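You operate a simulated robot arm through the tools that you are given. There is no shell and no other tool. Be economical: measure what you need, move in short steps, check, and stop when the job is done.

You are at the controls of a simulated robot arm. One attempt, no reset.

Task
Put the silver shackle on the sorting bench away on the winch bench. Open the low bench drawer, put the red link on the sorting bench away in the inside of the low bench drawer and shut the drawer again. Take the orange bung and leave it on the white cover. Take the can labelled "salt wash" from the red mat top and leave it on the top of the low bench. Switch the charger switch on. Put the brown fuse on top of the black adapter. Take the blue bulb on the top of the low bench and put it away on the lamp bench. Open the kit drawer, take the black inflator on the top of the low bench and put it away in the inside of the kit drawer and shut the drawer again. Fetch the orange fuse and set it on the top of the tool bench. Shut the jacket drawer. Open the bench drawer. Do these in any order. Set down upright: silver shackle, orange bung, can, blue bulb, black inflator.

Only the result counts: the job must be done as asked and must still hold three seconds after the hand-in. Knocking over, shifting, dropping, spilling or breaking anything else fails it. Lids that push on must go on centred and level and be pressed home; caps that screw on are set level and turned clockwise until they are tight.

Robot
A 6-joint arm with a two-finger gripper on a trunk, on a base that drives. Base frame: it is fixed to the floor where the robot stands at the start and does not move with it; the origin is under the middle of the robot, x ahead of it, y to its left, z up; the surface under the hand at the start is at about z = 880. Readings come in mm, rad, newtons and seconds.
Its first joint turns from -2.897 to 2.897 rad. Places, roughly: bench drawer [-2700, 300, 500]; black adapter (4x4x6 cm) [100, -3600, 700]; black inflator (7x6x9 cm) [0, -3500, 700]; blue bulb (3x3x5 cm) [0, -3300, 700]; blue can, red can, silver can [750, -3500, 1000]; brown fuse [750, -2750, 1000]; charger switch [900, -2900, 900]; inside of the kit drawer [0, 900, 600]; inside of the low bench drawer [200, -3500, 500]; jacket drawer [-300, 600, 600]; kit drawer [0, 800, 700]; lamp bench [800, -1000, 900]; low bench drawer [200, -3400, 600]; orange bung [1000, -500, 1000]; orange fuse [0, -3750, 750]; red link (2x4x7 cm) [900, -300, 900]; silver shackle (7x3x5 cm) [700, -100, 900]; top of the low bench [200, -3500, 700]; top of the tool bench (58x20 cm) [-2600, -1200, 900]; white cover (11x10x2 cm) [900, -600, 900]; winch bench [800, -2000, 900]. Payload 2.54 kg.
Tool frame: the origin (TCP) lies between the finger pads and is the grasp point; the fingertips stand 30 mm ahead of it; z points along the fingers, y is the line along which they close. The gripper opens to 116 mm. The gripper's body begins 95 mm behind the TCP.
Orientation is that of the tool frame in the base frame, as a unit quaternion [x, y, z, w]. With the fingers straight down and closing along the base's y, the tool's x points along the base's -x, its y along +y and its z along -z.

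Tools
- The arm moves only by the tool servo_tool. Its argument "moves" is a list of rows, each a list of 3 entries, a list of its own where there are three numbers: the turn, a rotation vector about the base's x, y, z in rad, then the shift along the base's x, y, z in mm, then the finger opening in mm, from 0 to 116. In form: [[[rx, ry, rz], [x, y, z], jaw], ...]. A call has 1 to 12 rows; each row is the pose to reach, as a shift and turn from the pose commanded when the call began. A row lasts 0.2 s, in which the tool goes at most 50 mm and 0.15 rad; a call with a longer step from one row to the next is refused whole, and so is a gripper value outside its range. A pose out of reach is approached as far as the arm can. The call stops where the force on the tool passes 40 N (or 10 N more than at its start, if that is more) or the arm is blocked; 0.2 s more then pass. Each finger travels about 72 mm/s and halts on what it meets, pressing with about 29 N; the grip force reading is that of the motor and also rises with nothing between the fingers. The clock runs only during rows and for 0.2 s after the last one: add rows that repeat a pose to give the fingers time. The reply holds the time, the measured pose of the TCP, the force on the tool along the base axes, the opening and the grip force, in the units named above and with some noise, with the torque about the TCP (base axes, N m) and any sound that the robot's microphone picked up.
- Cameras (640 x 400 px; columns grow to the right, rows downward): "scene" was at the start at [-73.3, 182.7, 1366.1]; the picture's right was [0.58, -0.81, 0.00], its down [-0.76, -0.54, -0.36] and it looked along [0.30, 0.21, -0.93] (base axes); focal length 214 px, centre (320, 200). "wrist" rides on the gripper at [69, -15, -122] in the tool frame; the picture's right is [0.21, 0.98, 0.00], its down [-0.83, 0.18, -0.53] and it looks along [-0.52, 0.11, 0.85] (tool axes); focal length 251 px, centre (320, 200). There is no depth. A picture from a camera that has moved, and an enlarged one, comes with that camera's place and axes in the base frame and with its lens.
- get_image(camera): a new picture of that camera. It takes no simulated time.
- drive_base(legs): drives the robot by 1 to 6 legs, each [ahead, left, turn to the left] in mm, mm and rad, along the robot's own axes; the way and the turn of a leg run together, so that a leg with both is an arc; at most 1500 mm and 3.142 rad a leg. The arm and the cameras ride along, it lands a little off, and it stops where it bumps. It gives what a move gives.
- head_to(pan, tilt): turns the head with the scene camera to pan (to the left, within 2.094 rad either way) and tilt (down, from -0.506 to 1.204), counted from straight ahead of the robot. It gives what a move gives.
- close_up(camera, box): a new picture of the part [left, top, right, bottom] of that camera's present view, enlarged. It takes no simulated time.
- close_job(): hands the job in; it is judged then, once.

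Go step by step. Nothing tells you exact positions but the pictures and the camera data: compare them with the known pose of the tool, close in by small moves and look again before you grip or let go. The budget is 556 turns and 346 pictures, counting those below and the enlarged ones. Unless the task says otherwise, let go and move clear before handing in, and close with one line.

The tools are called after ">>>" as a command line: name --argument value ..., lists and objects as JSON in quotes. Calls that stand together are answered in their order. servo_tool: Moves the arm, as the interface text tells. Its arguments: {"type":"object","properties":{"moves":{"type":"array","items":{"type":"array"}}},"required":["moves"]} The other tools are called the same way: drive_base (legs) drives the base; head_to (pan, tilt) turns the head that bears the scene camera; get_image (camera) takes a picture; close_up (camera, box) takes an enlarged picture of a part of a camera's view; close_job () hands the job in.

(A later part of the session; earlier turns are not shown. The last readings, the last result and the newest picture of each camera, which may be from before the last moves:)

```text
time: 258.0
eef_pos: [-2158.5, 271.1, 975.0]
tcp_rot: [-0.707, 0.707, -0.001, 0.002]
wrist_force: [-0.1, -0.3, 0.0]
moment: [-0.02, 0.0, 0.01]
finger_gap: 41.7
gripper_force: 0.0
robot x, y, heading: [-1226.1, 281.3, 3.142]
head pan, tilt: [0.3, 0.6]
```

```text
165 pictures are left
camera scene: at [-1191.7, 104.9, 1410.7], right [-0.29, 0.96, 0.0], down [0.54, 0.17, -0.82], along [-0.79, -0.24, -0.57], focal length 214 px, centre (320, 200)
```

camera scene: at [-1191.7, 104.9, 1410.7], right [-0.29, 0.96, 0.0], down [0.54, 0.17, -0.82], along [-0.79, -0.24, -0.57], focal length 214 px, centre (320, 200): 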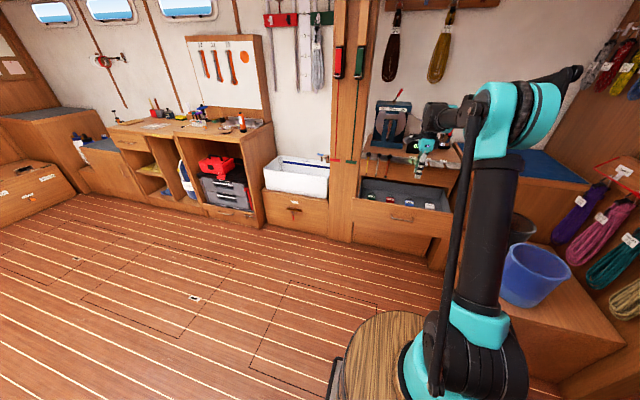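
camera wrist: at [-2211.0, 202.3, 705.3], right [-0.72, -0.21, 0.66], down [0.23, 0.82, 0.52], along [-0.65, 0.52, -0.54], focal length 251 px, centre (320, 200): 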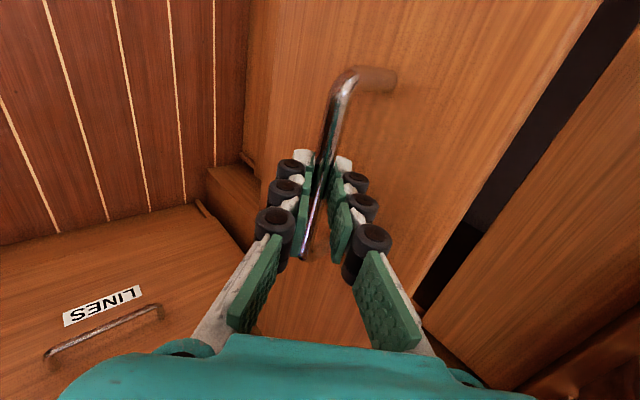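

The bench drawer is wide open. Tuck the arm and drive to the jacket/kit drawers, facing +y.

>>> servo_tool --moves '[[[0, 0, 0.14], [45, 0, 15], 42], [[0, 0, 0.28], [90, 0, 30], 42], [[0, 0, 0.42], [135, 0, 45], 42], [[0, 0, 0.56], [180, 0, 60], 42], [[0, 0, 0.7], [225, 0, 75], 42], [[0, 0, 0.84], [270, 0, 90], 42], [[0, 0, 0.98], [315, 0, 100], 42], [[0, 0, 1.12], [360, 0, 100], 42], [[0, 0, 1.26], [400, 0, 100], 42], [[0, 0, 1.4], [400, 0, 100], 42], [[0, 0, 1.54], [400, 0, 100], 42], [[0, 0, 1.571], [400, 0, 100], 42]]'

>>> drive_base --legs '[[0, 450, 0], [-1000, 0, 0], [0, 0, -1.571]]'

>>> head_to --pan 0.0 --tilt 0.75

>>> get_image --camera "scene"

>>> get_image --camera "wrist"

```text
time: 260.6
eef_pos: [-1760.2, 270.3, 1075.8]
tcp_rot: [1.0, 0.0, -0.001, -0.002]
wrist_force: [0.3, 0.2, -1.2]
moment: [0.04, -0.03, 0.01]
finger_gap: 42.0
gripper_force: 0.1
robot x, y, heading: [-1231.3, 279.3, 3.144]
head pan, tilt: [0.3, 0.6]
```

```text
time: 271.9
eef_pos: [-234.3, 363.4, 1075.5]
tcp_rot: [-0.705, 0.709, -0.001, 0.002]
wrist_force: [0.2, 0.7, 0.3]
moment: [0.02, -0.02, -0.03]
finger_gap: 42.0
gripper_force: 0.1
robot x, y, heading: [-228.8, -167.6, 1.567]
head pan, tilt: [0.3, 0.6]
```

```text
time: 272.7
eef_pos: [-234.2, 364.3, 1076.3]
tcp_rot: [-0.705, 0.709, 0.0, 0.002]
wrist_force: [0.1, 0.0, -0.6]
moment: [0.01, 0.03, 0.03]
finger_gap: 41.8
gripper_force: 0.0
robot x, y, heading: [-226.2, -167.6, 1.566]
head pan, tilt: [0.0, 0.75]
```

```text
164 pictures are left
camera scene: at [-376.1, -202.9, 1397.8], right [1.0, -0.01, 0.0], down [0.0, -0.68, -0.73], along [0.0, 0.73, -0.68], focal length 214 px, centre (320, 200)
```

scene: 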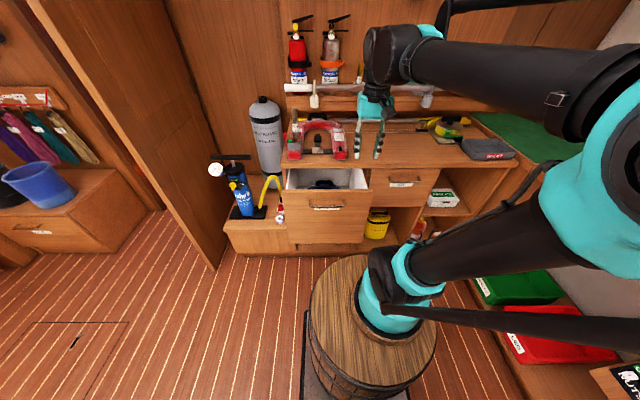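

```text
163 pictures are left
camera wrist: at [-219.7, 294.6, 1198.0], right [-0.98, -0.21, 0.0], down [-0.18, 0.83, 0.54], along [-0.11, 0.52, -0.84], focal length 251 px, centre (320, 200)
```

wrist: 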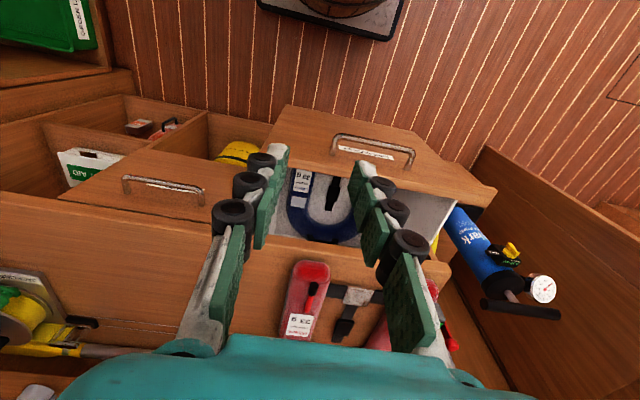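

>>> close_up --camera "scene" --box '[220, 100, 480, 270]'

>>> close_up --camera "wrist" --box '[100, 90, 480, 300]'

```text
2.35 times, centred on (350, 185) of scene
camera zoom: at [-376.1, -202.9, 1397.8], right [1.0, -0.01, 0.0], down [0.0, -0.68, -0.73], along [0.0, 0.73, -0.68], focal length 505 px, centre (249, 235)
```

zoom: 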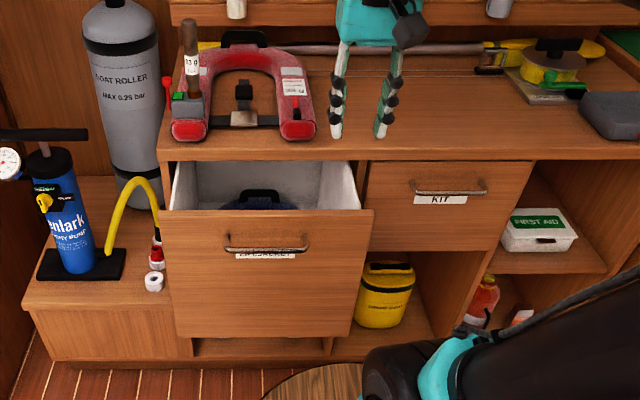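

```text
1.68 times, centred on (290, 195) of wrist
camera zoom: at [-219.7, 294.6, 1198.0], right [-0.98, -0.21, 0.0], down [-0.18, 0.83, 0.54], along [-0.11, 0.52, -0.84], focal length 424 px, centre (370, 208)
```

zoom: 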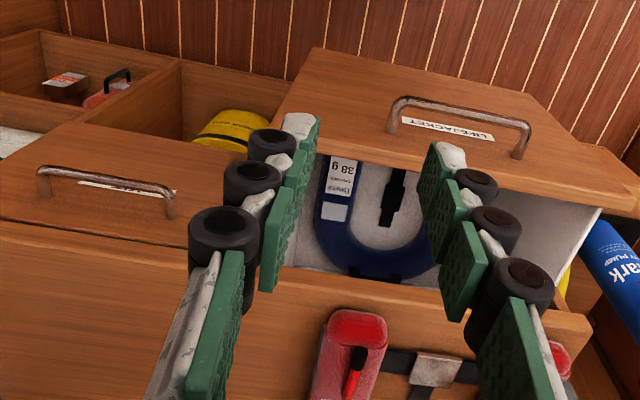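

Jacket handle bar at ≈(-342,420,782), kit handle ≈(11,566,799). First I push the jacket drawer shut with closed fingers on its bar.

>>> servo_tool --moves '[[[0, 0, 0], [-35, -8, -20], 20], [[0, 0, 0], [-70, -16, -45], 0], [[0, 0, 0], [-107, -24, -65], 0], [[0, 0, 0], [-107, -24, -110], 0], [[0, 0, 0], [-107, -24, -155], 0], [[0, 0, 0], [-107, -24, -200], 0], [[0, 0, 0], [-107, -24, -240], 0], [[0, 0, 0], [-107, -24, -278], 0]]'

>>> get_image --camera "wrist"

>>> close_up --camera "scene" --box '[220, 100, 480, 270]'

```text
time: 274.5
eef_pos: [-341.0, 339.5, 798.0]
tcp_rot: [-0.705, 0.71, -0.001, 0.001]
wrist_force: [0.1, -0.6, 1.1]
moment: [0.02, 0.02, 0.01]
finger_gap: 0.2
gripper_force: 28.5
robot x, y, heading: [-227.1, -169.1, 1.569]
head pan, tilt: [0.0, 0.75]
```

```text
160 pictures are left
camera wrist: at [-325.7, 269.7, 919.8], right [-0.98, -0.21, 0.0], down [-0.18, 0.83, 0.54], along [-0.11, 0.52, -0.84], focal length 251 px, centre (320, 200)
```

wrist: 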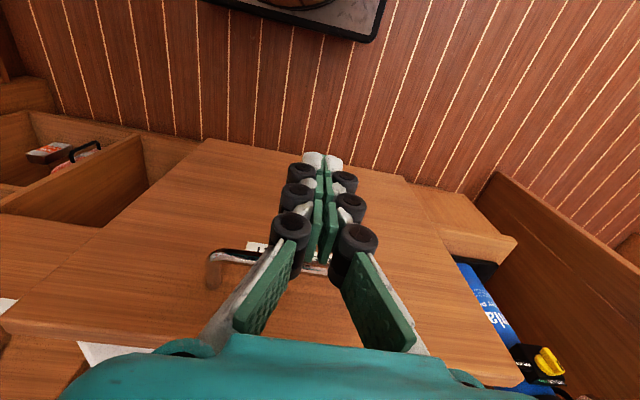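

```text
2.35 times, centred on (350, 185) of scene
camera zoom: at [-376.0, -203.0, 1397.8], right [1.0, -0.01, 0.0], down [0.0, -0.68, -0.73], along [0.0, 0.73, -0.68], focal length 505 px, centre (249, 235)
```

zoom: 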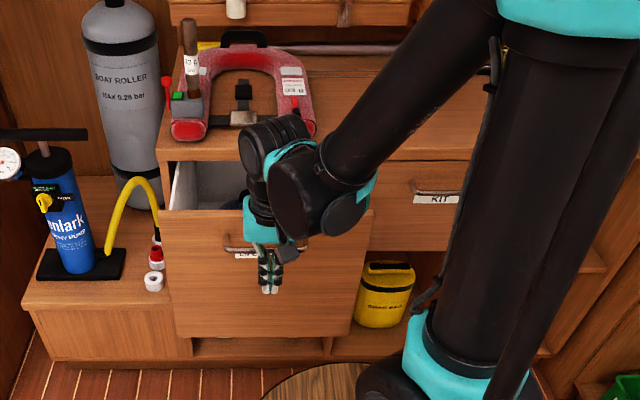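

>>> servo_tool --moves '[[[0, 0, 0], [0, 20, 0], 0], [[0, 0, 0], [0, 40, 0], 0], [[0, 0, 0], [0, 60, 0], 0], [[0, 0, 0], [0, 80, 0], 0], [[0, 0, 0], [0, 100, 0], 0], [[0, 0, 0], [0, 120, 0], 0], [[0, 0, 0], [0, 140, 0], 0], [[0, 0, 0], [0, 160, 0], 0], [[0, 0, 0], [0, 175, 0], 0]]'

>>> get_image --camera "wrist"

```text
time: 276.5
eef_pos: [-341.9, 515.6, 798.4]
tcp_rot: [-0.705, 0.709, -0.001, 0.002]
wrist_force: [0.1, 0.0, 0.2]
moment: [-0.01, -0.01, 0.01]
finger_gap: 0.1
gripper_force: 28.8
robot x, y, heading: [-225.6, -167.5, 1.564]
head pan, tilt: [0.0, 0.75]
```

```text
158 pictures are left
camera wrist: at [-326.7, 445.6, 920.6], right [-0.98, -0.21, 0.0], down [-0.18, 0.83, 0.54], along [-0.11, 0.52, -0.84], focal length 251 px, centre (320, 200)
```

wrist: 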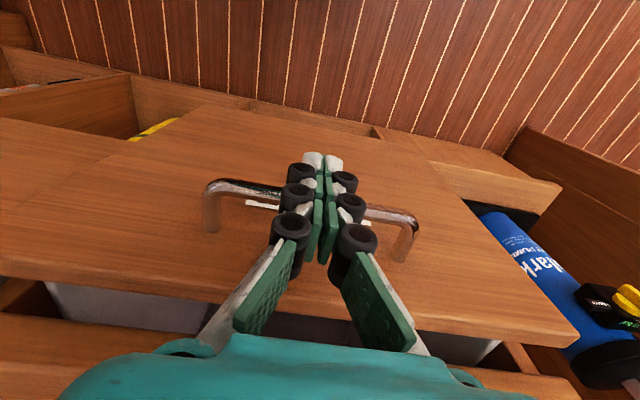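

Moving shut; continue until it stops.

>>> servo_tool --moves '[[[0, 0, 0], [0, 15, 0], 0], [[0, 0, 0], [0, 30, 0], 0], [[0, 0, 0], [0, 45, 0], 0], [[0, 0, 0], [0, 58, 0], 0], [[0, 0, 0], [0, 70, 0], 0], [[0, 0, 0], [0, 80, 0], 0]]'

>>> get_image --camera "wrist"

>>> close_up --camera "scene" --box '[220, 100, 480, 270]'

```text
time: 277.5
eef_pos: [-341.4, 563.2, 797.2]
tcp_rot: [-0.705, 0.709, -0.006, -0.002]
wrist_force: [-0.2, -6.0, -1.2]
moment: [-0.14, -0.02, 0.03]
finger_gap: 0.0
gripper_force: 28.4
robot x, y, heading: [-227.8, -165.1, 1.563]
head pan, tilt: [0.0, 0.75]
stopped in row 4: the force on the tool passed its limit at 58 N (the readings are from after the stop); the commanded pose is now the measured one
```

```text
157 pictures are left
camera wrist: at [-326.7, 495.3, 920.4], right [-0.98, -0.21, 0.0], down [-0.18, 0.83, 0.52], along [-0.11, 0.51, -0.85], focal length 251 px, centre (320, 200)
```

wrist: 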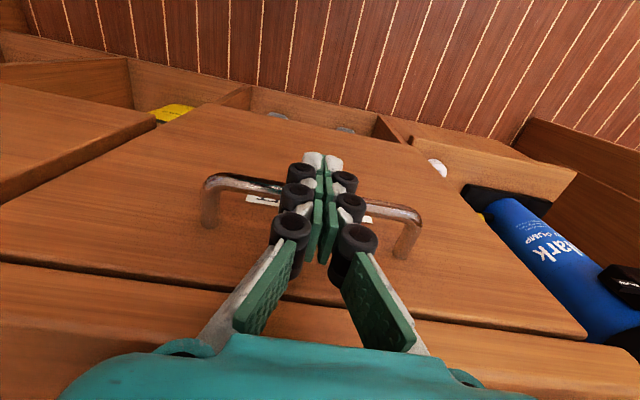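

```text
2.35 times, centred on (350, 185) of scene
camera zoom: at [-376.1, -203.5, 1397.8], right [1.0, -0.01, 0.0], down [0.0, -0.68, -0.73], along [0.0, 0.73, -0.68], focal length 505 px, centre (249, 235)
```

zoom: 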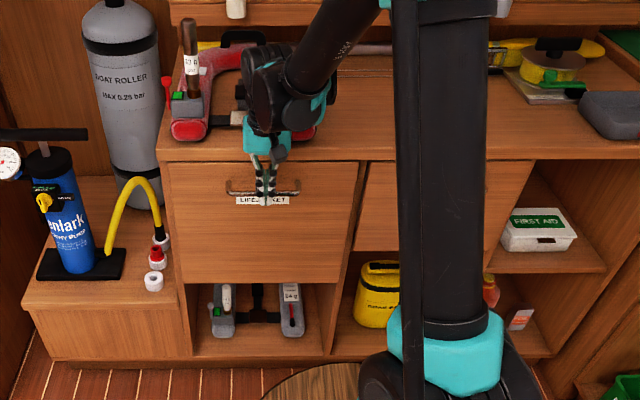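

The jacket drawer is shut. Retreat, then reposition in front of the kit drawer.

>>> servo_tool --moves '[[[0, 0, 0], [0, -35, 0], 0], [[0, 0, 0], [0, -75, 15], 0], [[0, 0, 0], [0, -110, 45], 10], [[0, 0, 0], [0, -140, 80], 20], [[0.018, 0, 0], [0, -170, 115], 28], [[0.018, 0, 0], [0, -200, 150], 28], [[0.018, 0, 0], [0, -200, 190], 28]]'

>>> drive_base --legs '[[-180, -240, 0]]'

>>> get_image --camera "scene"

>>> get_image --camera "wrist"

```text
time: 279.1
eef_pos: [-341.9, 363.8, 986.7]
tcp_rot: [-0.705, 0.709, 0.002, 0.005]
wrist_force: [-0.7, 0.5, 0.9]
moment: [-0.03, -0.02, -0.04]
finger_gap: 27.8
gripper_force: 0.1
robot x, y, heading: [-228.4, -163.2, 1.562]
head pan, tilt: [0.0, 0.75]
```

```text
time: 281.1
eef_pos: [-100.2, 181.6, 987.1]
tcp_rot: [-0.705, 0.709, 0.001, 0.006]
wrist_force: [0.4, 0.2, 1.4]
moment: [-0.02, 0.03, 0.03]
finger_gap: 27.8
gripper_force: 0.1
robot x, y, heading: [15.9, -346.9, 1.567]
head pan, tilt: [0.0, 0.75]
```

```text
155 pictures are left
camera scene: at [-134.5, -386.5, 1397.8], right [1.0, -0.01, 0.0], down [0.0, -0.68, -0.73], along [0.0, 0.73, -0.68], focal length 214 px, centre (320, 200)
```

scene: 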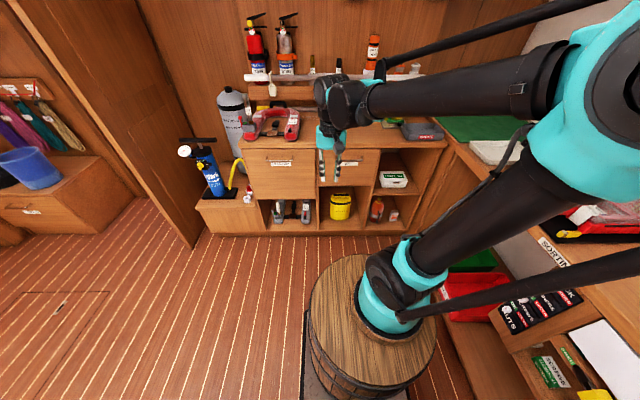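

```text
154 pictures are left
camera wrist: at [-85.4, 111.0, 1109.2], right [-0.98, -0.21, -0.01], down [-0.18, 0.82, 0.54], along [-0.11, 0.53, -0.84], focal length 251 px, centre (320, 200)
```

wrist: 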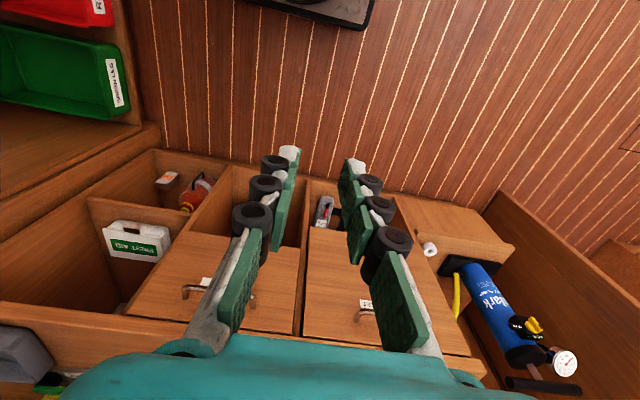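

>>> close_up --camera "scene" --box '[220, 100, 460, 240]'

>>> servo_tool --moves '[[[0, 0, -0.135], [10, 10, 0], 28], [[0, 0, -0.27], [20, 20, 0], 28], [[0, 0, -0.405], [30, 30, 0], 28], [[0, 0, -0.54], [40, 40, 0], 28], [[0, 0, -0.675], [50, 50, 0], 28], [[0, 0, -0.81], [60, 60, 0], 28], [[0, 0, -0.945], [70, 70, 0], 28], [[0, 0, -1.08], [80, 80, 0], 28], [[0, 0, -1.215], [90, 90, 0], 28], [[0, 0, -1.35], [100, 90, 0], 28], [[0, 0, -1.48], [108, 90, 0], 28], [[0, 0, -1.565], [111, 90, 0], 28]]'

>>> get_image --camera "wrist"

```text
2.67 times, centred on (340, 170) of scene
camera zoom: at [-134.5, -386.5, 1397.8], right [1.0, -0.01, 0.0], down [0.0, -0.68, -0.73], along [0.0, 0.73, -0.68], focal length 572 px, centre (267, 280)
```

zoom: 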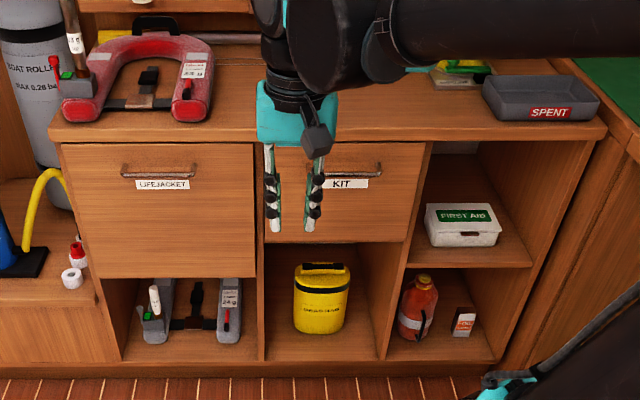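

```text
time: 283.8
eef_pos: [10.8, 272.1, 987.8]
tcp_rot: [0.001, 1.0, -0.002, 0.004]
wrist_force: [-0.6, -0.6, 0.3]
moment: [-0.01, 0.01, -0.01]
finger_gap: 27.9
gripper_force: 0.1
robot x, y, heading: [14.6, -348.1, 1.566]
head pan, tilt: [0.0, 0.75]
```

```text
152 pictures are left
camera wrist: at [-58.4, 256.8, 1109.4], right [-0.21, 0.98, -0.01], down [0.82, 0.18, 0.54], along [0.53, 0.11, -0.84], focal length 251 px, centre (320, 200)
```

wrist: 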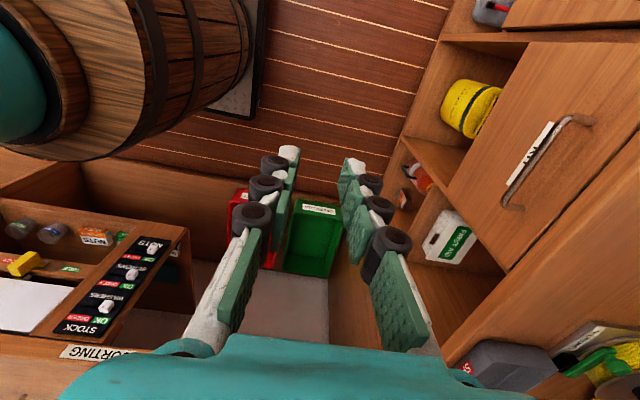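

>>> close_up --camera "wrist" --box '[420, 80, 640, 380]'

```text
1.33 times, centred on (530, 230) of wrist
camera zoom: at [-58.4, 256.8, 1109.4], right [-0.21, 0.98, -0.01], down [0.82, 0.18, 0.54], along [0.53, 0.11, -0.84], focal length 335 px, centre (40, 160)
```

zoom: 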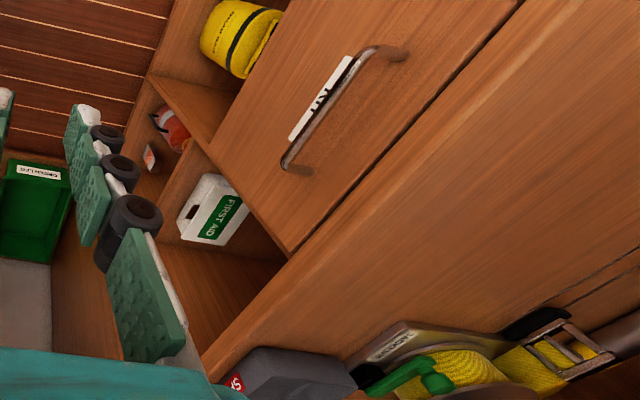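

Kit bar is at about (17,581,787). I pitch the tool forward and go to a pre-grasp pose.

>>> servo_tool --moves '[[[0.085, 0, 0], [1, 22, -8], 28], [[0.17, 0, 0], [2, 44, -16], 28], [[0.255, 0, 0], [3, 66, -24], 28], [[0.34, 0, 0], [4, 88, -32], 28], [[0.425, 0, 0], [5, 110, -40], 28], [[0.51, 0, 0], [5, 132, -48], 28], [[0.595, 0, 0], [5, 154, -56], 28], [[0.68, 0, 0], [6, 176, -64], 28], [[0.755, 0, 0], [6, 195, -80], 28]]'

>>> get_image --camera "wrist"

>>> get_image --camera "scene"

```text
time: 285.8
eef_pos: [17.0, 465.8, 908.4]
tcp_rot: [0.002, 0.931, 0.366, 0.005]
wrist_force: [-0.3, -0.2, -1.0]
moment: [-0.03, 0.01, -0.02]
finger_gap: 28.2
gripper_force: 0.2
robot x, y, heading: [14.5, -352.1, 1.568]
head pan, tilt: [0.0, 0.75]
```

```text
150 pictures are left
camera wrist: at [-53.0, 371.8, 986.0], right [-0.21, 0.72, 0.67], down [0.82, -0.24, 0.52], along [0.53, 0.66, -0.54], focal length 251 px, centre (320, 200)
```

wrist: 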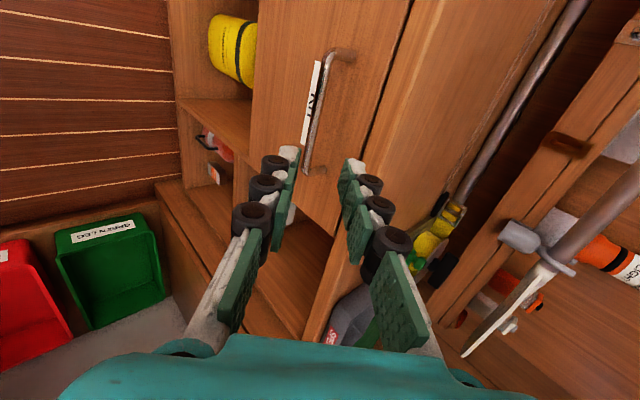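

```text
149 pictures are left
camera scene: at [-134.5, -386.6, 1397.8], right [1.0, -0.01, 0.0], down [0.0, -0.68, -0.73], along [0.0, 0.73, -0.68], focal length 214 px, centre (320, 200)
```

scene: 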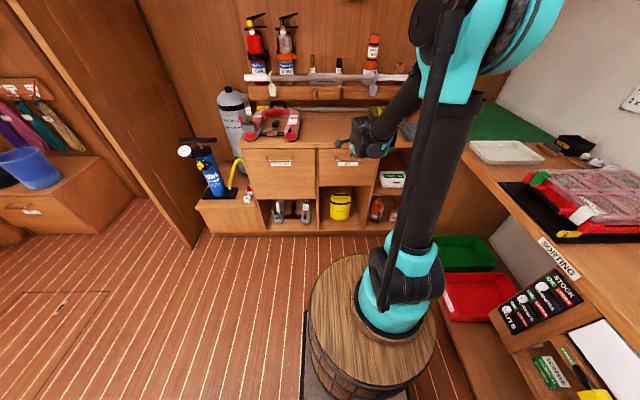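

>>> servo_tool --moves '[[[0, 0, 0], [2, 25, -26], 28], [[0, 0, 0], [4, 50, -53], 28], [[0, 0, 0], [5, 73, -78], 28]]'

>>> get_image --camera "wrist"

```text
time: 286.6
eef_pos: [22.7, 539.3, 829.8]
tcp_rot: [0.003, 0.93, 0.367, 0.006]
wrist_force: [-0.6, 0.3, 0.5]
moment: [-0.03, 0.0, -0.02]
finger_gap: 27.9
gripper_force: 0.1
robot x, y, heading: [15.0, -352.6, 1.566]
head pan, tilt: [0.0, 0.75]
```

```text
148 pictures are left
camera wrist: at [-47.9, 445.3, 908.0], right [-0.21, 0.72, 0.66], down [0.82, -0.24, 0.52], along [0.53, 0.66, -0.54], focal length 251 px, centre (320, 200)
```

wrist: 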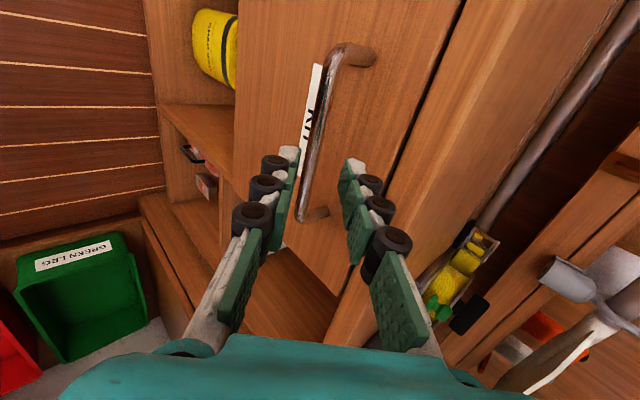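

>>> servo_tool --moves '[[[0, 0, 0], [0, 12, -17], 28], [[0, 0, 0], [0, 22, -27], 28], [[0, 0, 0], [0, 28, -34], 28], [[0, 0, 0], [0, 28, -34], 18], [[0, 0, 0], [0, 28, -34], 8], [[0, 0, 0], [0, 28, -34], 3], [[0, 0, 0], [0, 28, -34], 3]]'

>>> get_image --camera "wrist"

```text
time: 288.1
eef_pos: [21.8, 567.5, 794.1]
tcp_rot: [0.002, 0.931, 0.365, 0.004]
wrist_force: [0.3, -6.4, -13.2]
moment: [-0.24, -0.12, 0.08]
finger_gap: 12.8
gripper_force: 7.6
robot x, y, heading: [11.9, -347.1, 1.569]
head pan, tilt: [0.0, 0.75]
```

```text
147 pictures are left
camera wrist: at [-47.9, 473.3, 873.6], right [-0.21, 0.72, 0.66], down [0.82, -0.24, 0.52], along [0.53, 0.66, -0.54], focal length 251 px, centre (320, 200)
```

wrist: 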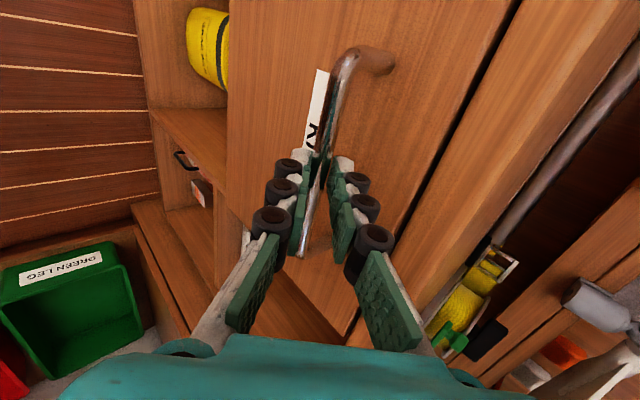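

>>> servo_tool --moves '[[[0, 0, 0], [0, -1.8, -1.8], 3], [[0, 0, 0], [0, -1.8, -1.8], 3], [[0, 0, 0], [0, -8, -1.8], 3], [[0, 0, 0], [0, -18, -1.8], 3], [[0, 0, 0], [0, -30, -1.8], 3]]'

>>> get_image --camera "wrist"

```text
time: 289.4
eef_pos: [22.4, 536.8, 793.8]
tcp_rot: [0.003, 0.93, 0.367, 0.005]
wrist_force: [2.3, 0.2, 4.7]
moment: [0.04, -0.19, 0.25]
finger_gap: 11.0
gripper_force: 38.1
robot x, y, heading: [13.6, -350.6, 1.562]
head pan, tilt: [0.0, 0.75]
```

```text
146 pictures are left
camera wrist: at [-47.9, 442.7, 872.7], right [-0.21, 0.72, 0.66], down [0.82, -0.24, 0.52], along [0.53, 0.66, -0.54], focal length 251 px, centre (320, 200)
```

wrist: 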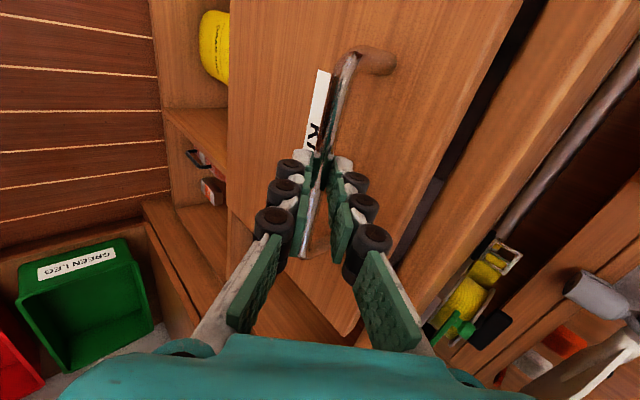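

Gripped and the drawer is sliding. Pull it out by driving back 210 mm.

>>> drive_base --legs '[[-205, 0, 0]]'

>>> get_image --camera "wrist"

>>> close_up --camera "scene" --box '[220, 80, 440, 220]'

```text
time: 291.0
eef_pos: [22.3, 330.0, 794.2]
tcp_rot: [0.003, 0.93, 0.367, 0.005]
wrist_force: [12.3, 0.0, 3.2]
moment: [0.03, -0.56, 0.02]
finger_gap: 11.2
gripper_force: 38.6
robot x, y, heading: [13.8, -560.1, 1.567]
head pan, tilt: [0.0, 0.75]
```

```text
145 pictures are left
camera wrist: at [-47.8, 235.9, 872.7], right [-0.21, 0.72, 0.66], down [0.82, -0.24, 0.52], along [0.53, 0.66, -0.54], focal length 251 px, centre (320, 200)
```

wrist: 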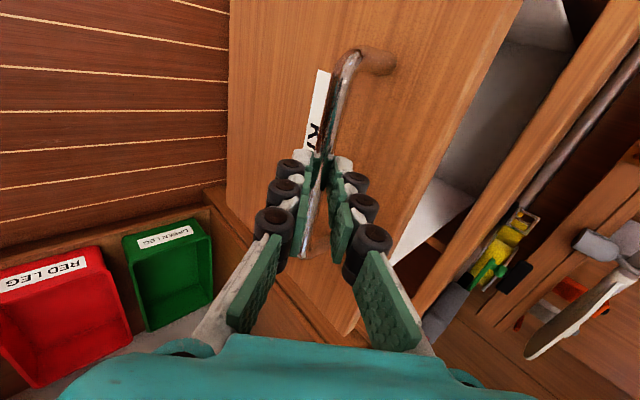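

```text
2.86 times, centred on (330, 150) of scene
camera zoom: at [-135.6, -593.6, 1397.9], right [1.0, -0.01, 0.0], down [-0.01, -0.68, -0.73], along [0.01, 0.73, -0.68], focal length 613 px, centre (291, 343)
```

zoom: 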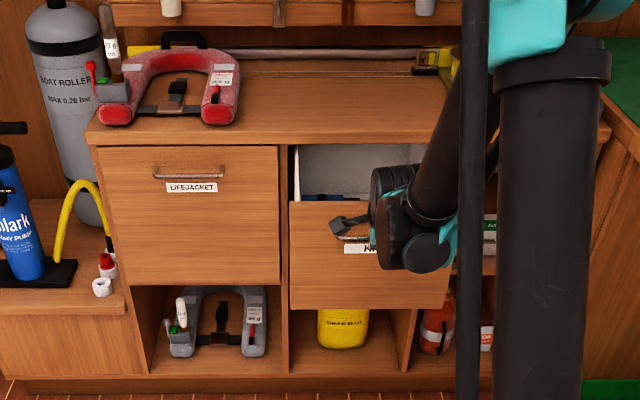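

The kit drawer is open ~235 mm. Release, retreat, level the tool, and look inside.

>>> servo_tool --moves '[[[0, 0, 0], [0, 0, 0], 16], [[0, 0, 0], [0, 0, 0], 28], [[0, 0, 0], [0, -16, 16], 30], [[0, 0, 0], [0, -36, 38], 30], [[0, 0, 0], [0, -56, 70], 30], [[-0.14, 0, 0], [0, -62, 110], 30], [[-0.28, 0, 0], [0, -62, 150], 30], [[-0.42, 0, 0], [0, -62, 190], 30], [[-0.56, 0, 0], [0, -62, 220], 30], [[-0.7, 0, 0], [0, -62, 240], 30], [[-0.755, 0, 0], [0, -40, 250], 30], [[-0.755, 0, 0], [0, 0, 250], 30]]'

>>> get_image --camera "wrist"

>>> close_up --camera "scene" --box '[220, 80, 440, 220]'

```text
time: 293.6
eef_pos: [23.2, 329.5, 1042.8]
tcp_rot: [0.0, 1.0, -0.002, 0.005]
wrist_force: [-0.6, -1.2, 0.7]
moment: [0.05, 0.0, 0.01]
finger_gap: 30.1
gripper_force: 0.1
robot x, y, heading: [12.8, -556.9, 1.566]
head pan, tilt: [0.0, 0.75]
```

```text
143 pictures are left
camera wrist: at [-47.3, 315.4, 1165.8], right [-0.21, 0.98, -0.01], down [0.82, 0.18, 0.54], along [0.53, 0.11, -0.84], focal length 251 px, centre (320, 200)
```

wrist: 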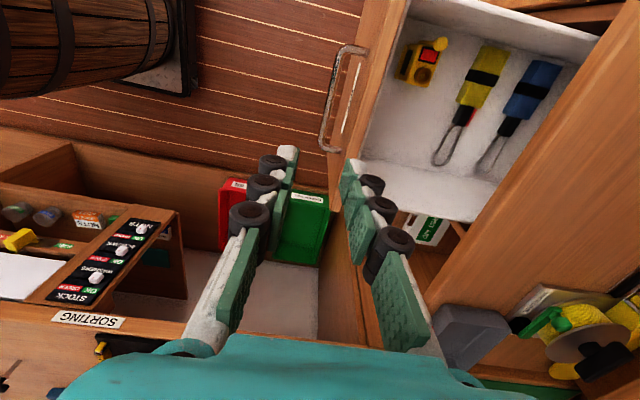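

```text
2.86 times, centred on (330, 150) of scene
camera zoom: at [-136.0, -594.0, 1397.8], right [1.0, -0.01, 0.0], down [-0.01, -0.68, -0.73], along [0.01, 0.73, -0.68], focal length 613 px, centre (291, 343)
```

zoom: 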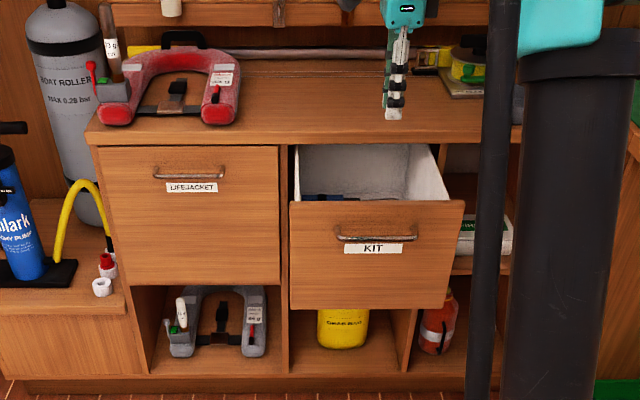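

Kit drawer open, with free room inside. Now fetch the black inflator: tuck in, turn around and drive to the low bench.

>>> servo_tool --moves '[[[0, 0, 0], [0, -45, 10], 60], [[0, 0, 0], [0, -90, 20], 80], [[0, 0, 0], [0, -135, 30], 90], [[0, 0, 0], [0, -180, 40], 90], [[0, 0, 0], [0, -225, 40], 90], [[0, 0, 0], [0, -270, 40], 90], [[0, 0, 0], [0, -315, 40], 90], [[0, 0, 0], [0, -360, 40], 90]]'

>>> drive_base --legs '[[0, 0, -1.57], [0, 0, -1.57], [1100, 0, 0], [1040, 0, 0]]'

>>> head_to --pan 0.1 --tilt 0.8

>>> get_image --camera "scene"

>>> get_image --camera "wrist"

```text
time: 295.4
eef_pos: [22.0, -30.6, 1083.5]
tcp_rot: [0.0, 1.0, -0.003, 0.006]
wrist_force: [-0.2, 0.6, -0.3]
moment: [-0.03, 0.02, -0.01]
finger_gap: 89.8
gripper_force: 0.1
robot x, y, heading: [15.6, -555.7, 1.564]
head pan, tilt: [0.0, 0.75]
```

```text
time: 313.6
eef_pos: [-56.1, -3219.4, 1084.9]
tcp_rot: [1.0, -0.011, -0.006, -0.003]
wrist_force: [-1.4, 0.3, 0.5]
moment: [-0.01, 0.02, 0.02]
finger_gap: 89.6
gripper_force: 0.2
robot x, y, heading: [-36.0, -2692.6, -1.598]
head pan, tilt: [0.0, 0.75]
```

```text
time: 314.3
eef_pos: [-56.4, -3217.9, 1083.8]
tcp_rot: [1.0, -0.01, -0.006, -0.003]
wrist_force: [0.2, 0.0, -0.2]
moment: [-0.04, 0.05, 0.0]
finger_gap: 90.1
gripper_force: 0.0
robot x, y, heading: [-35.9, -2694.1, -1.597]
head pan, tilt: [0.099, 0.799]
```

```text
141 pictures are left
camera scene: at [123.3, -2656.4, 1393.8], right [-1.0, -0.07, 0.0], down [-0.05, 0.71, -0.7], along [0.05, -0.7, -0.72], focal length 214 px, centre (320, 200)
```

scene: 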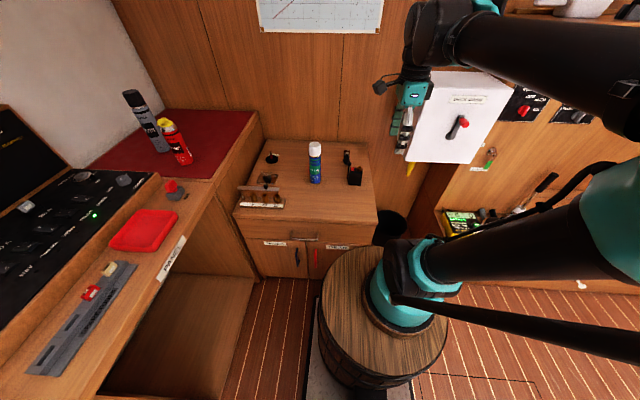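

```text
140 pictures are left
camera wrist: at [14.6, -3205.6, 1205.5], right [0.19, -0.98, -0.01], down [-0.82, -0.17, 0.54], along [-0.53, -0.1, -0.84], focal length 251 px, centre (320, 200)
```

wrist: 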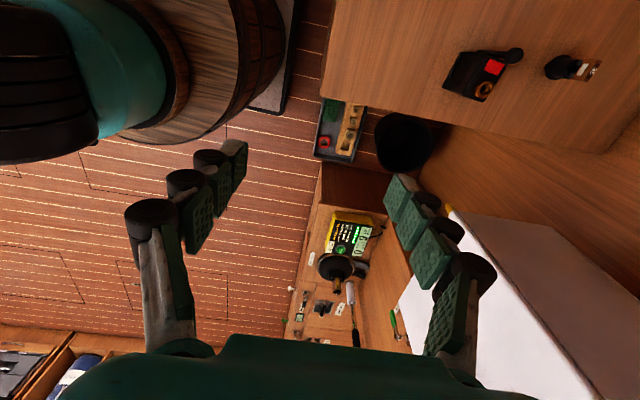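

>>> servo_tool --moves '[[[0, 0, 0], [10, -45, 0], 90], [[0, 0, 0], [20, -90, 0], 90], [[0, 0, 0], [30, -135, 0], 90], [[0, 0, 0], [40, -180, -10], 90], [[0, 0, 0], [50, -222, -30], 90], [[0, 0, 0], [60, -255, -60], 90], [[0, 0, 0], [62, -264, -105], 90]]'

>>> get_image --camera "wrist"

>>> close_up --camera "scene" --box '[300, 130, 400, 220]'

```text
time: 315.9
eef_pos: [5.0, -3484.0, 978.6]
tcp_rot: [1.0, -0.01, -0.005, -0.004]
wrist_force: [-0.2, 0.3, 0.7]
moment: [-0.05, -0.01, 0.02]
finger_gap: 89.8
gripper_force: 0.1
robot x, y, heading: [-33.1, -2691.3, -1.595]
head pan, tilt: [0.099, 0.799]
```

```text
139 pictures are left
camera wrist: at [76.2, -3470.5, 1100.6], right [0.19, -0.98, -0.01], down [-0.82, -0.17, 0.54], along [-0.53, -0.1, -0.84], focal length 251 px, centre (320, 200)
```

wrist: 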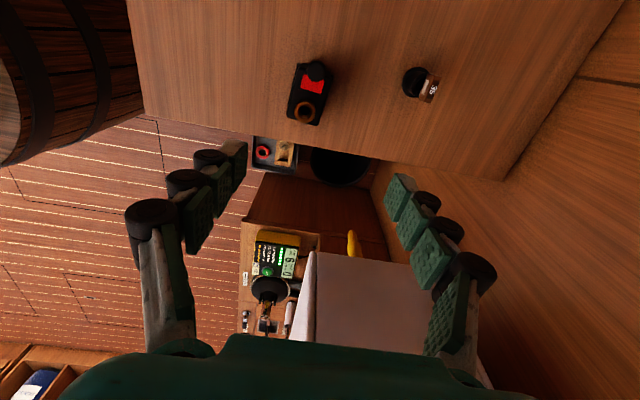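

```text
4.44 times, centred on (350, 175) of scene
camera zoom: at [123.3, -2656.1, 1393.8], right [-1.0, -0.07, 0.0], down [-0.05, 0.71, -0.7], along [0.05, -0.7, -0.72], focal length 953 px, centre (187, 311)
```

zoom: 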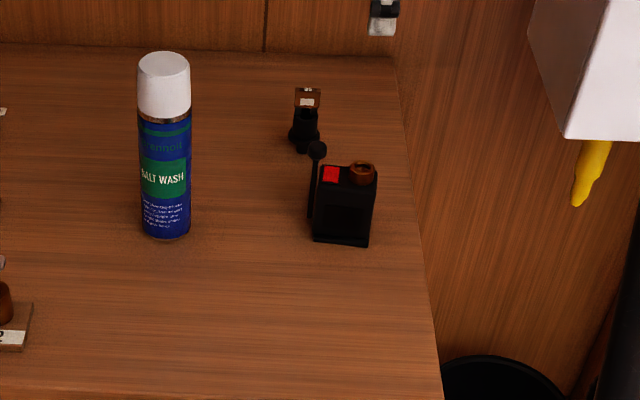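

>>> close_up --camera "wrist" --box '[250, 40, 370, 140]'

>>> close_up --camera "scene" --box '[335, 150, 375, 190]'

```text
4.00 times, centred on (310, 90) of wrist
camera zoom: at [76.2, -3470.5, 1100.6], right [0.19, -0.98, -0.01], down [-0.82, -0.17, 0.54], along [-0.53, -0.1, -0.84], focal length 1006 px, centre (360, 640)
```

zoom: 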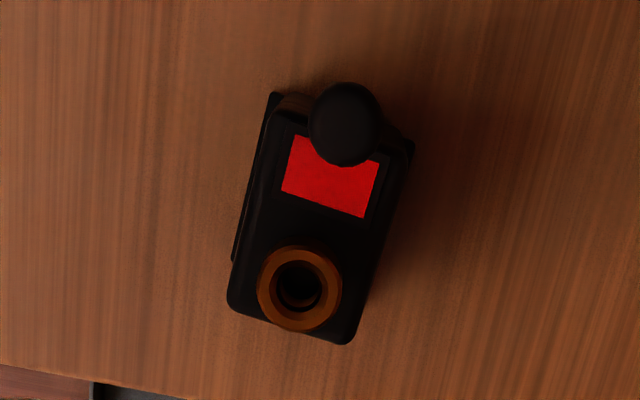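

```text
10.00 times, centred on (355, 170) of scene
camera zoom: at [123.3, -2656.1, 1393.8], right [-1.0, -0.07, 0.0], down [-0.05, 0.71, -0.7], along [0.05, -0.7, -0.72], focal length 2145 px, centre (-30, 500)
```

zoom: 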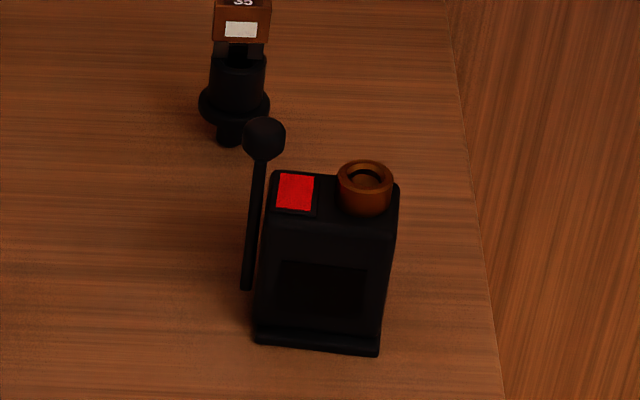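

Inflator body centre ≈(13,-3466), ~42 mm deep in y, lever on its left side. Descend around it.

>>> servo_tool --moves '[[[0, 0, 0], [4, 9, -40], 90], [[0, 0, 0], [8, 18, -80], 90], [[0, 0, 0], [8, 18, -120], 90]]'

>>> get_image --camera "wrist"

>>> close_up --camera "scene" --box '[315, 110, 395, 200]'

```text
time: 316.7
eef_pos: [13.4, -3464.6, 858.8]
tcp_rot: [1.0, -0.011, -0.006, -0.002]
wrist_force: [-0.8, -0.1, -0.2]
moment: [-0.06, 0.0, 0.0]
finger_gap: 89.9
gripper_force: 0.1
robot x, y, heading: [-37.6, -2694.4, -1.599]
head pan, tilt: [0.099, 0.799]
```

```text
135 pictures are left
camera wrist: at [84.4, -3451.5, 979.5], right [0.19, -0.98, -0.01], down [-0.82, -0.17, 0.54], along [-0.53, -0.1, -0.84], focal length 251 px, centre (320, 200)
```

wrist: 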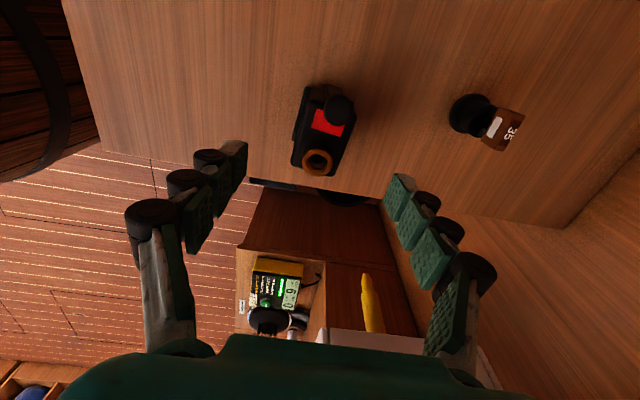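

```text
4.44 times, centred on (355, 155) of scene
camera zoom: at [123.3, -2656.3, 1393.8], right [-1.0, -0.07, 0.0], down [-0.05, 0.71, -0.7], along [0.05, -0.7, -0.72], focal length 953 px, centre (164, 400)
```

zoom: 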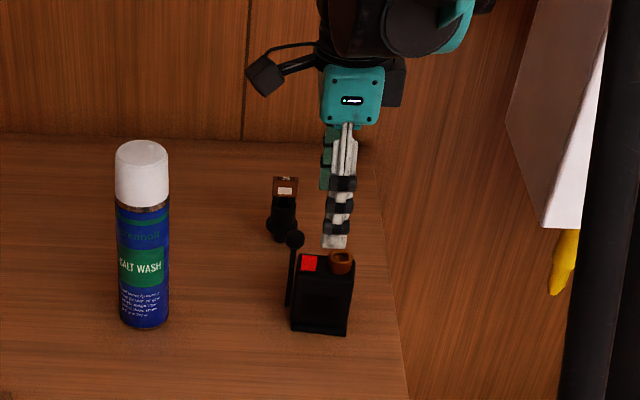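

>>> servo_tool --moves '[[[0, 0, 0], [5, 0, -40], 90], [[0, 0, 0], [7, 0, -80], 90], [[0, 0, 0], [7, 0, -112], 90], [[0, 0, 0], [7, 0, -112], 75], [[0, 0, 0], [7, 0, -112], 60], [[0, 0, 0], [7, 0, -112], 45], [[0, 0, 0], [7, 0, -112], 32], [[0, 0, 0], [7, 0, -112], 28], [[0, 0, 0], [7, 0, -112], 28]]'

>>> get_image --camera "wrist"

>>> close_up --camera "scene" --box '[315, 110, 395, 200]'

```text
time: 318.7
eef_pos: [19.5, -3463.9, 746.0]
tcp_rot: [1.0, -0.01, -0.005, -0.002]
wrist_force: [0.0, 0.7, 0.3]
moment: [0.04, 0.03, -0.03]
finger_gap: 43.3
gripper_force: 29.2
robot x, y, heading: [-37.4, -2693.6, -1.606]
head pan, tilt: [0.099, 0.799]
```

```text
133 pictures are left
camera wrist: at [90.9, -3451.5, 868.0], right [0.19, -0.98, -0.01], down [-0.82, -0.17, 0.54], along [-0.53, -0.1, -0.84], focal length 251 px, centre (320, 200)
```

wrist: 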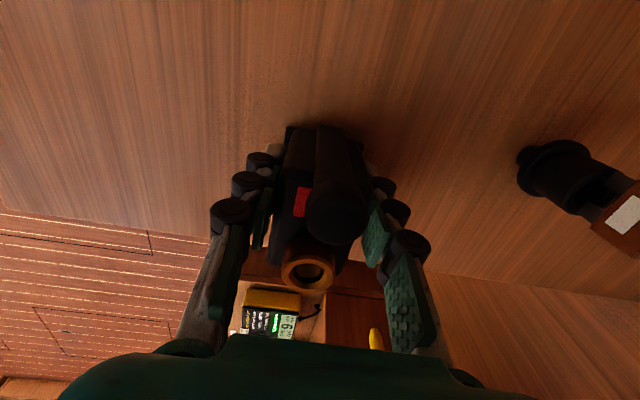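

```text
4.44 times, centred on (355, 155) of scene
camera zoom: at [123.3, -2656.4, 1393.8], right [-1.0, -0.07, 0.0], down [-0.05, 0.72, -0.7], along [0.05, -0.7, -0.72], focal length 953 px, centre (164, 400)
```

zoom: 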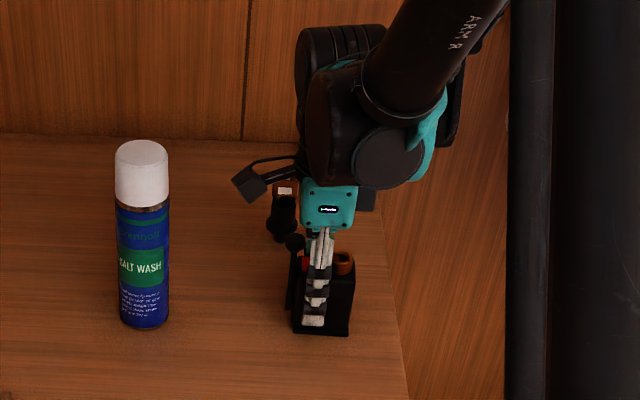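

Gripped (43 mm). Lift straight up and tuck in.

>>> servo_tool --moves '[[[0, 0, 0], [0, 0, 30], 28], [[0, 0, 0], [0, 0, 75], 28], [[0, 0, 0], [0, 0, 120], 28], [[0, 0, 0], [0, 0, 165], 28], [[0, 0, 0], [0, 0, 210], 28], [[0, 0, 0], [0, 0, 255], 28], [[0, 0, 0], [0, 25, 290], 28], [[0, 0, 0], [0, 60, 320], 28], [[0, 0, 0], [0, 105, 335], 28], [[0, 0, 0], [0, 150, 335], 28], [[0, 0, 0], [0, 195, 335], 28], [[0, 0, 0], [0, 240, 335], 28]]'

>>> close_up --camera "scene" --box '[230, 50, 450, 250]'

```text
time: 321.3
eef_pos: [20.0, -3225.9, 1081.8]
tcp_rot: [1.0, -0.011, -0.005, -0.003]
wrist_force: [0.7, -1.0, -1.1]
moment: [0.07, 0.01, 0.0]
finger_gap: 43.3
gripper_force: 29.1
robot x, y, heading: [-38.1, -2692.0, -1.595]
head pan, tilt: [0.099, 0.799]
```

```text
2.00 times, centred on (340, 150) of scene
camera zoom: at [123.4, -2656.8, 1393.8], right [-1.0, -0.07, 0.0], down [-0.05, 0.72, -0.7], along [0.05, -0.7, -0.72], focal length 429 px, centre (280, 300)
```

zoom: 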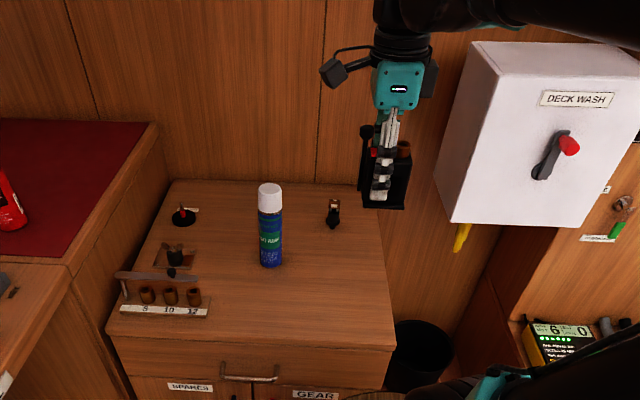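

Inflator in hand. Drive back to the kit drawer.

>>> drive_base --legs '[[-1050, 0, 0.012], [-1050, 0, 0.012], [0, 0, 1.57], [0, 0, 1.57]]'

>>> head_to --pan 0.0 --tilt 0.75

>>> get_image --camera "scene"

```text
time: 339.3
eef_pos: [-66.2, -56.6, 1080.8]
tcp_rot: [0.009, 1.0, -0.003, 0.005]
wrist_force: [0.7, 0.6, -2.2]
moment: [0.0, 0.02, -0.02]
finger_gap: 43.2
gripper_force: 28.3
robot x, y, heading: [-9.7, -590.4, 1.546]
head pan, tilt: [0.099, 0.799]
```

```text
time: 340.0
eef_pos: [-67.0, -55.5, 1081.2]
tcp_rot: [0.009, 1.0, -0.002, 0.005]
wrist_force: [-0.2, 1.0, -1.6]
moment: [-0.01, 0.02, -0.02]
finger_gap: 43.4
gripper_force: 28.7
robot x, y, heading: [-8.2, -589.4, 1.546]
head pan, tilt: [0.0, 0.75]
```

```text
130 pictures are left
camera scene: at [-156.4, -622.0, 1397.8], right [1.0, -0.02, 0.0], down [-0.02, -0.68, -0.73], along [0.02, 0.73, -0.68], focal length 214 px, centre (320, 200)
```

scene: 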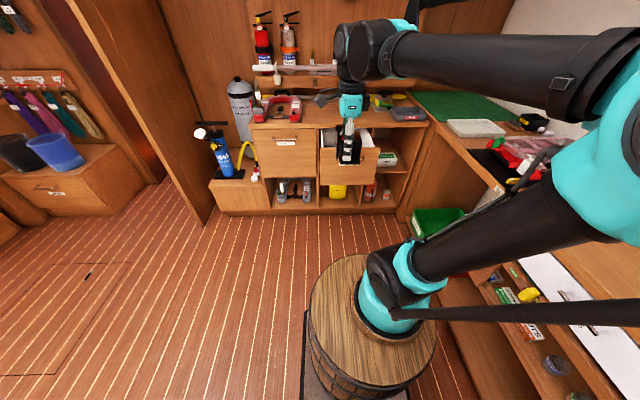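

>>> drive_base --legs '[[200, 0, 0.02]]'

>>> servo_tool --moves '[[[0, 0, 0], [20, 40, 0], 28], [[0, 0, 0], [45, 80, 0], 28], [[0, 0, 0], [70, 120, 0], 28], [[0, 0, 0], [95, 160, 0], 28], [[0, 0, 0], [115, 200, 0], 28], [[0, 0, 0], [125, 240, 0], 28], [[0, 0, 0], [130, 275, 0], 28]]'

>>> get_image --camera "wrist"

>>> get_image --camera "scene"

```text
time: 341.6
eef_pos: [-74.3, 143.8, 1082.7]
tcp_rot: [-0.001, 1.0, -0.003, 0.005]
wrist_force: [0.3, -0.6, -1.6]
moment: [0.03, 0.01, 0.02]
finger_gap: 43.5
gripper_force: 29.5
robot x, y, heading: [-5.4, -391.5, 1.566]
head pan, tilt: [0.0, 0.75]
```

```text
time: 343.2
eef_pos: [56.3, 416.7, 1084.0]
tcp_rot: [-0.001, 1.0, -0.002, 0.005]
wrist_force: [0.1, 0.3, -1.7]
moment: [0.07, 0.01, -0.05]
finger_gap: 43.2
gripper_force: 29.6
robot x, y, heading: [-1.7, -384.9, 1.561]
head pan, tilt: [0.0, 0.75]
```

```text
129 pictures are left
camera wrist: at [-14.4, 403.3, 1205.3], right [-0.22, 0.98, -0.01], down [0.82, 0.19, 0.54], along [0.53, 0.11, -0.84], focal length 251 px, centre (320, 200)
```

wrist: 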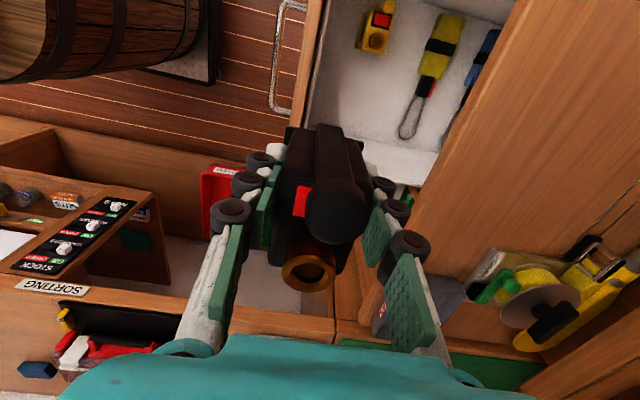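

```text
128 pictures are left
camera scene: at [-152.9, -423.9, 1397.8], right [1.0, 0.0, 0.0], down [0.0, -0.68, -0.73], along [0.0, 0.73, -0.68], focal length 214 px, centre (320, 200)
```

scene: 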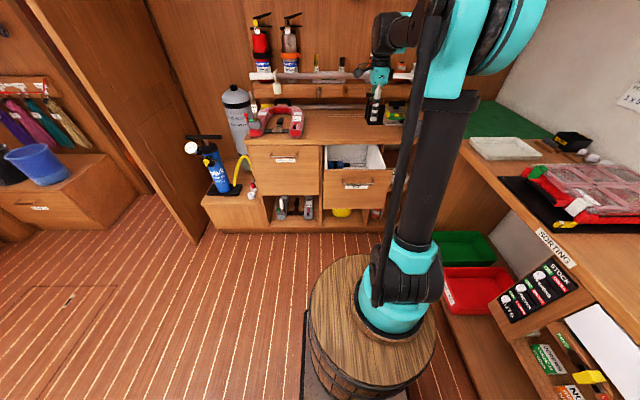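

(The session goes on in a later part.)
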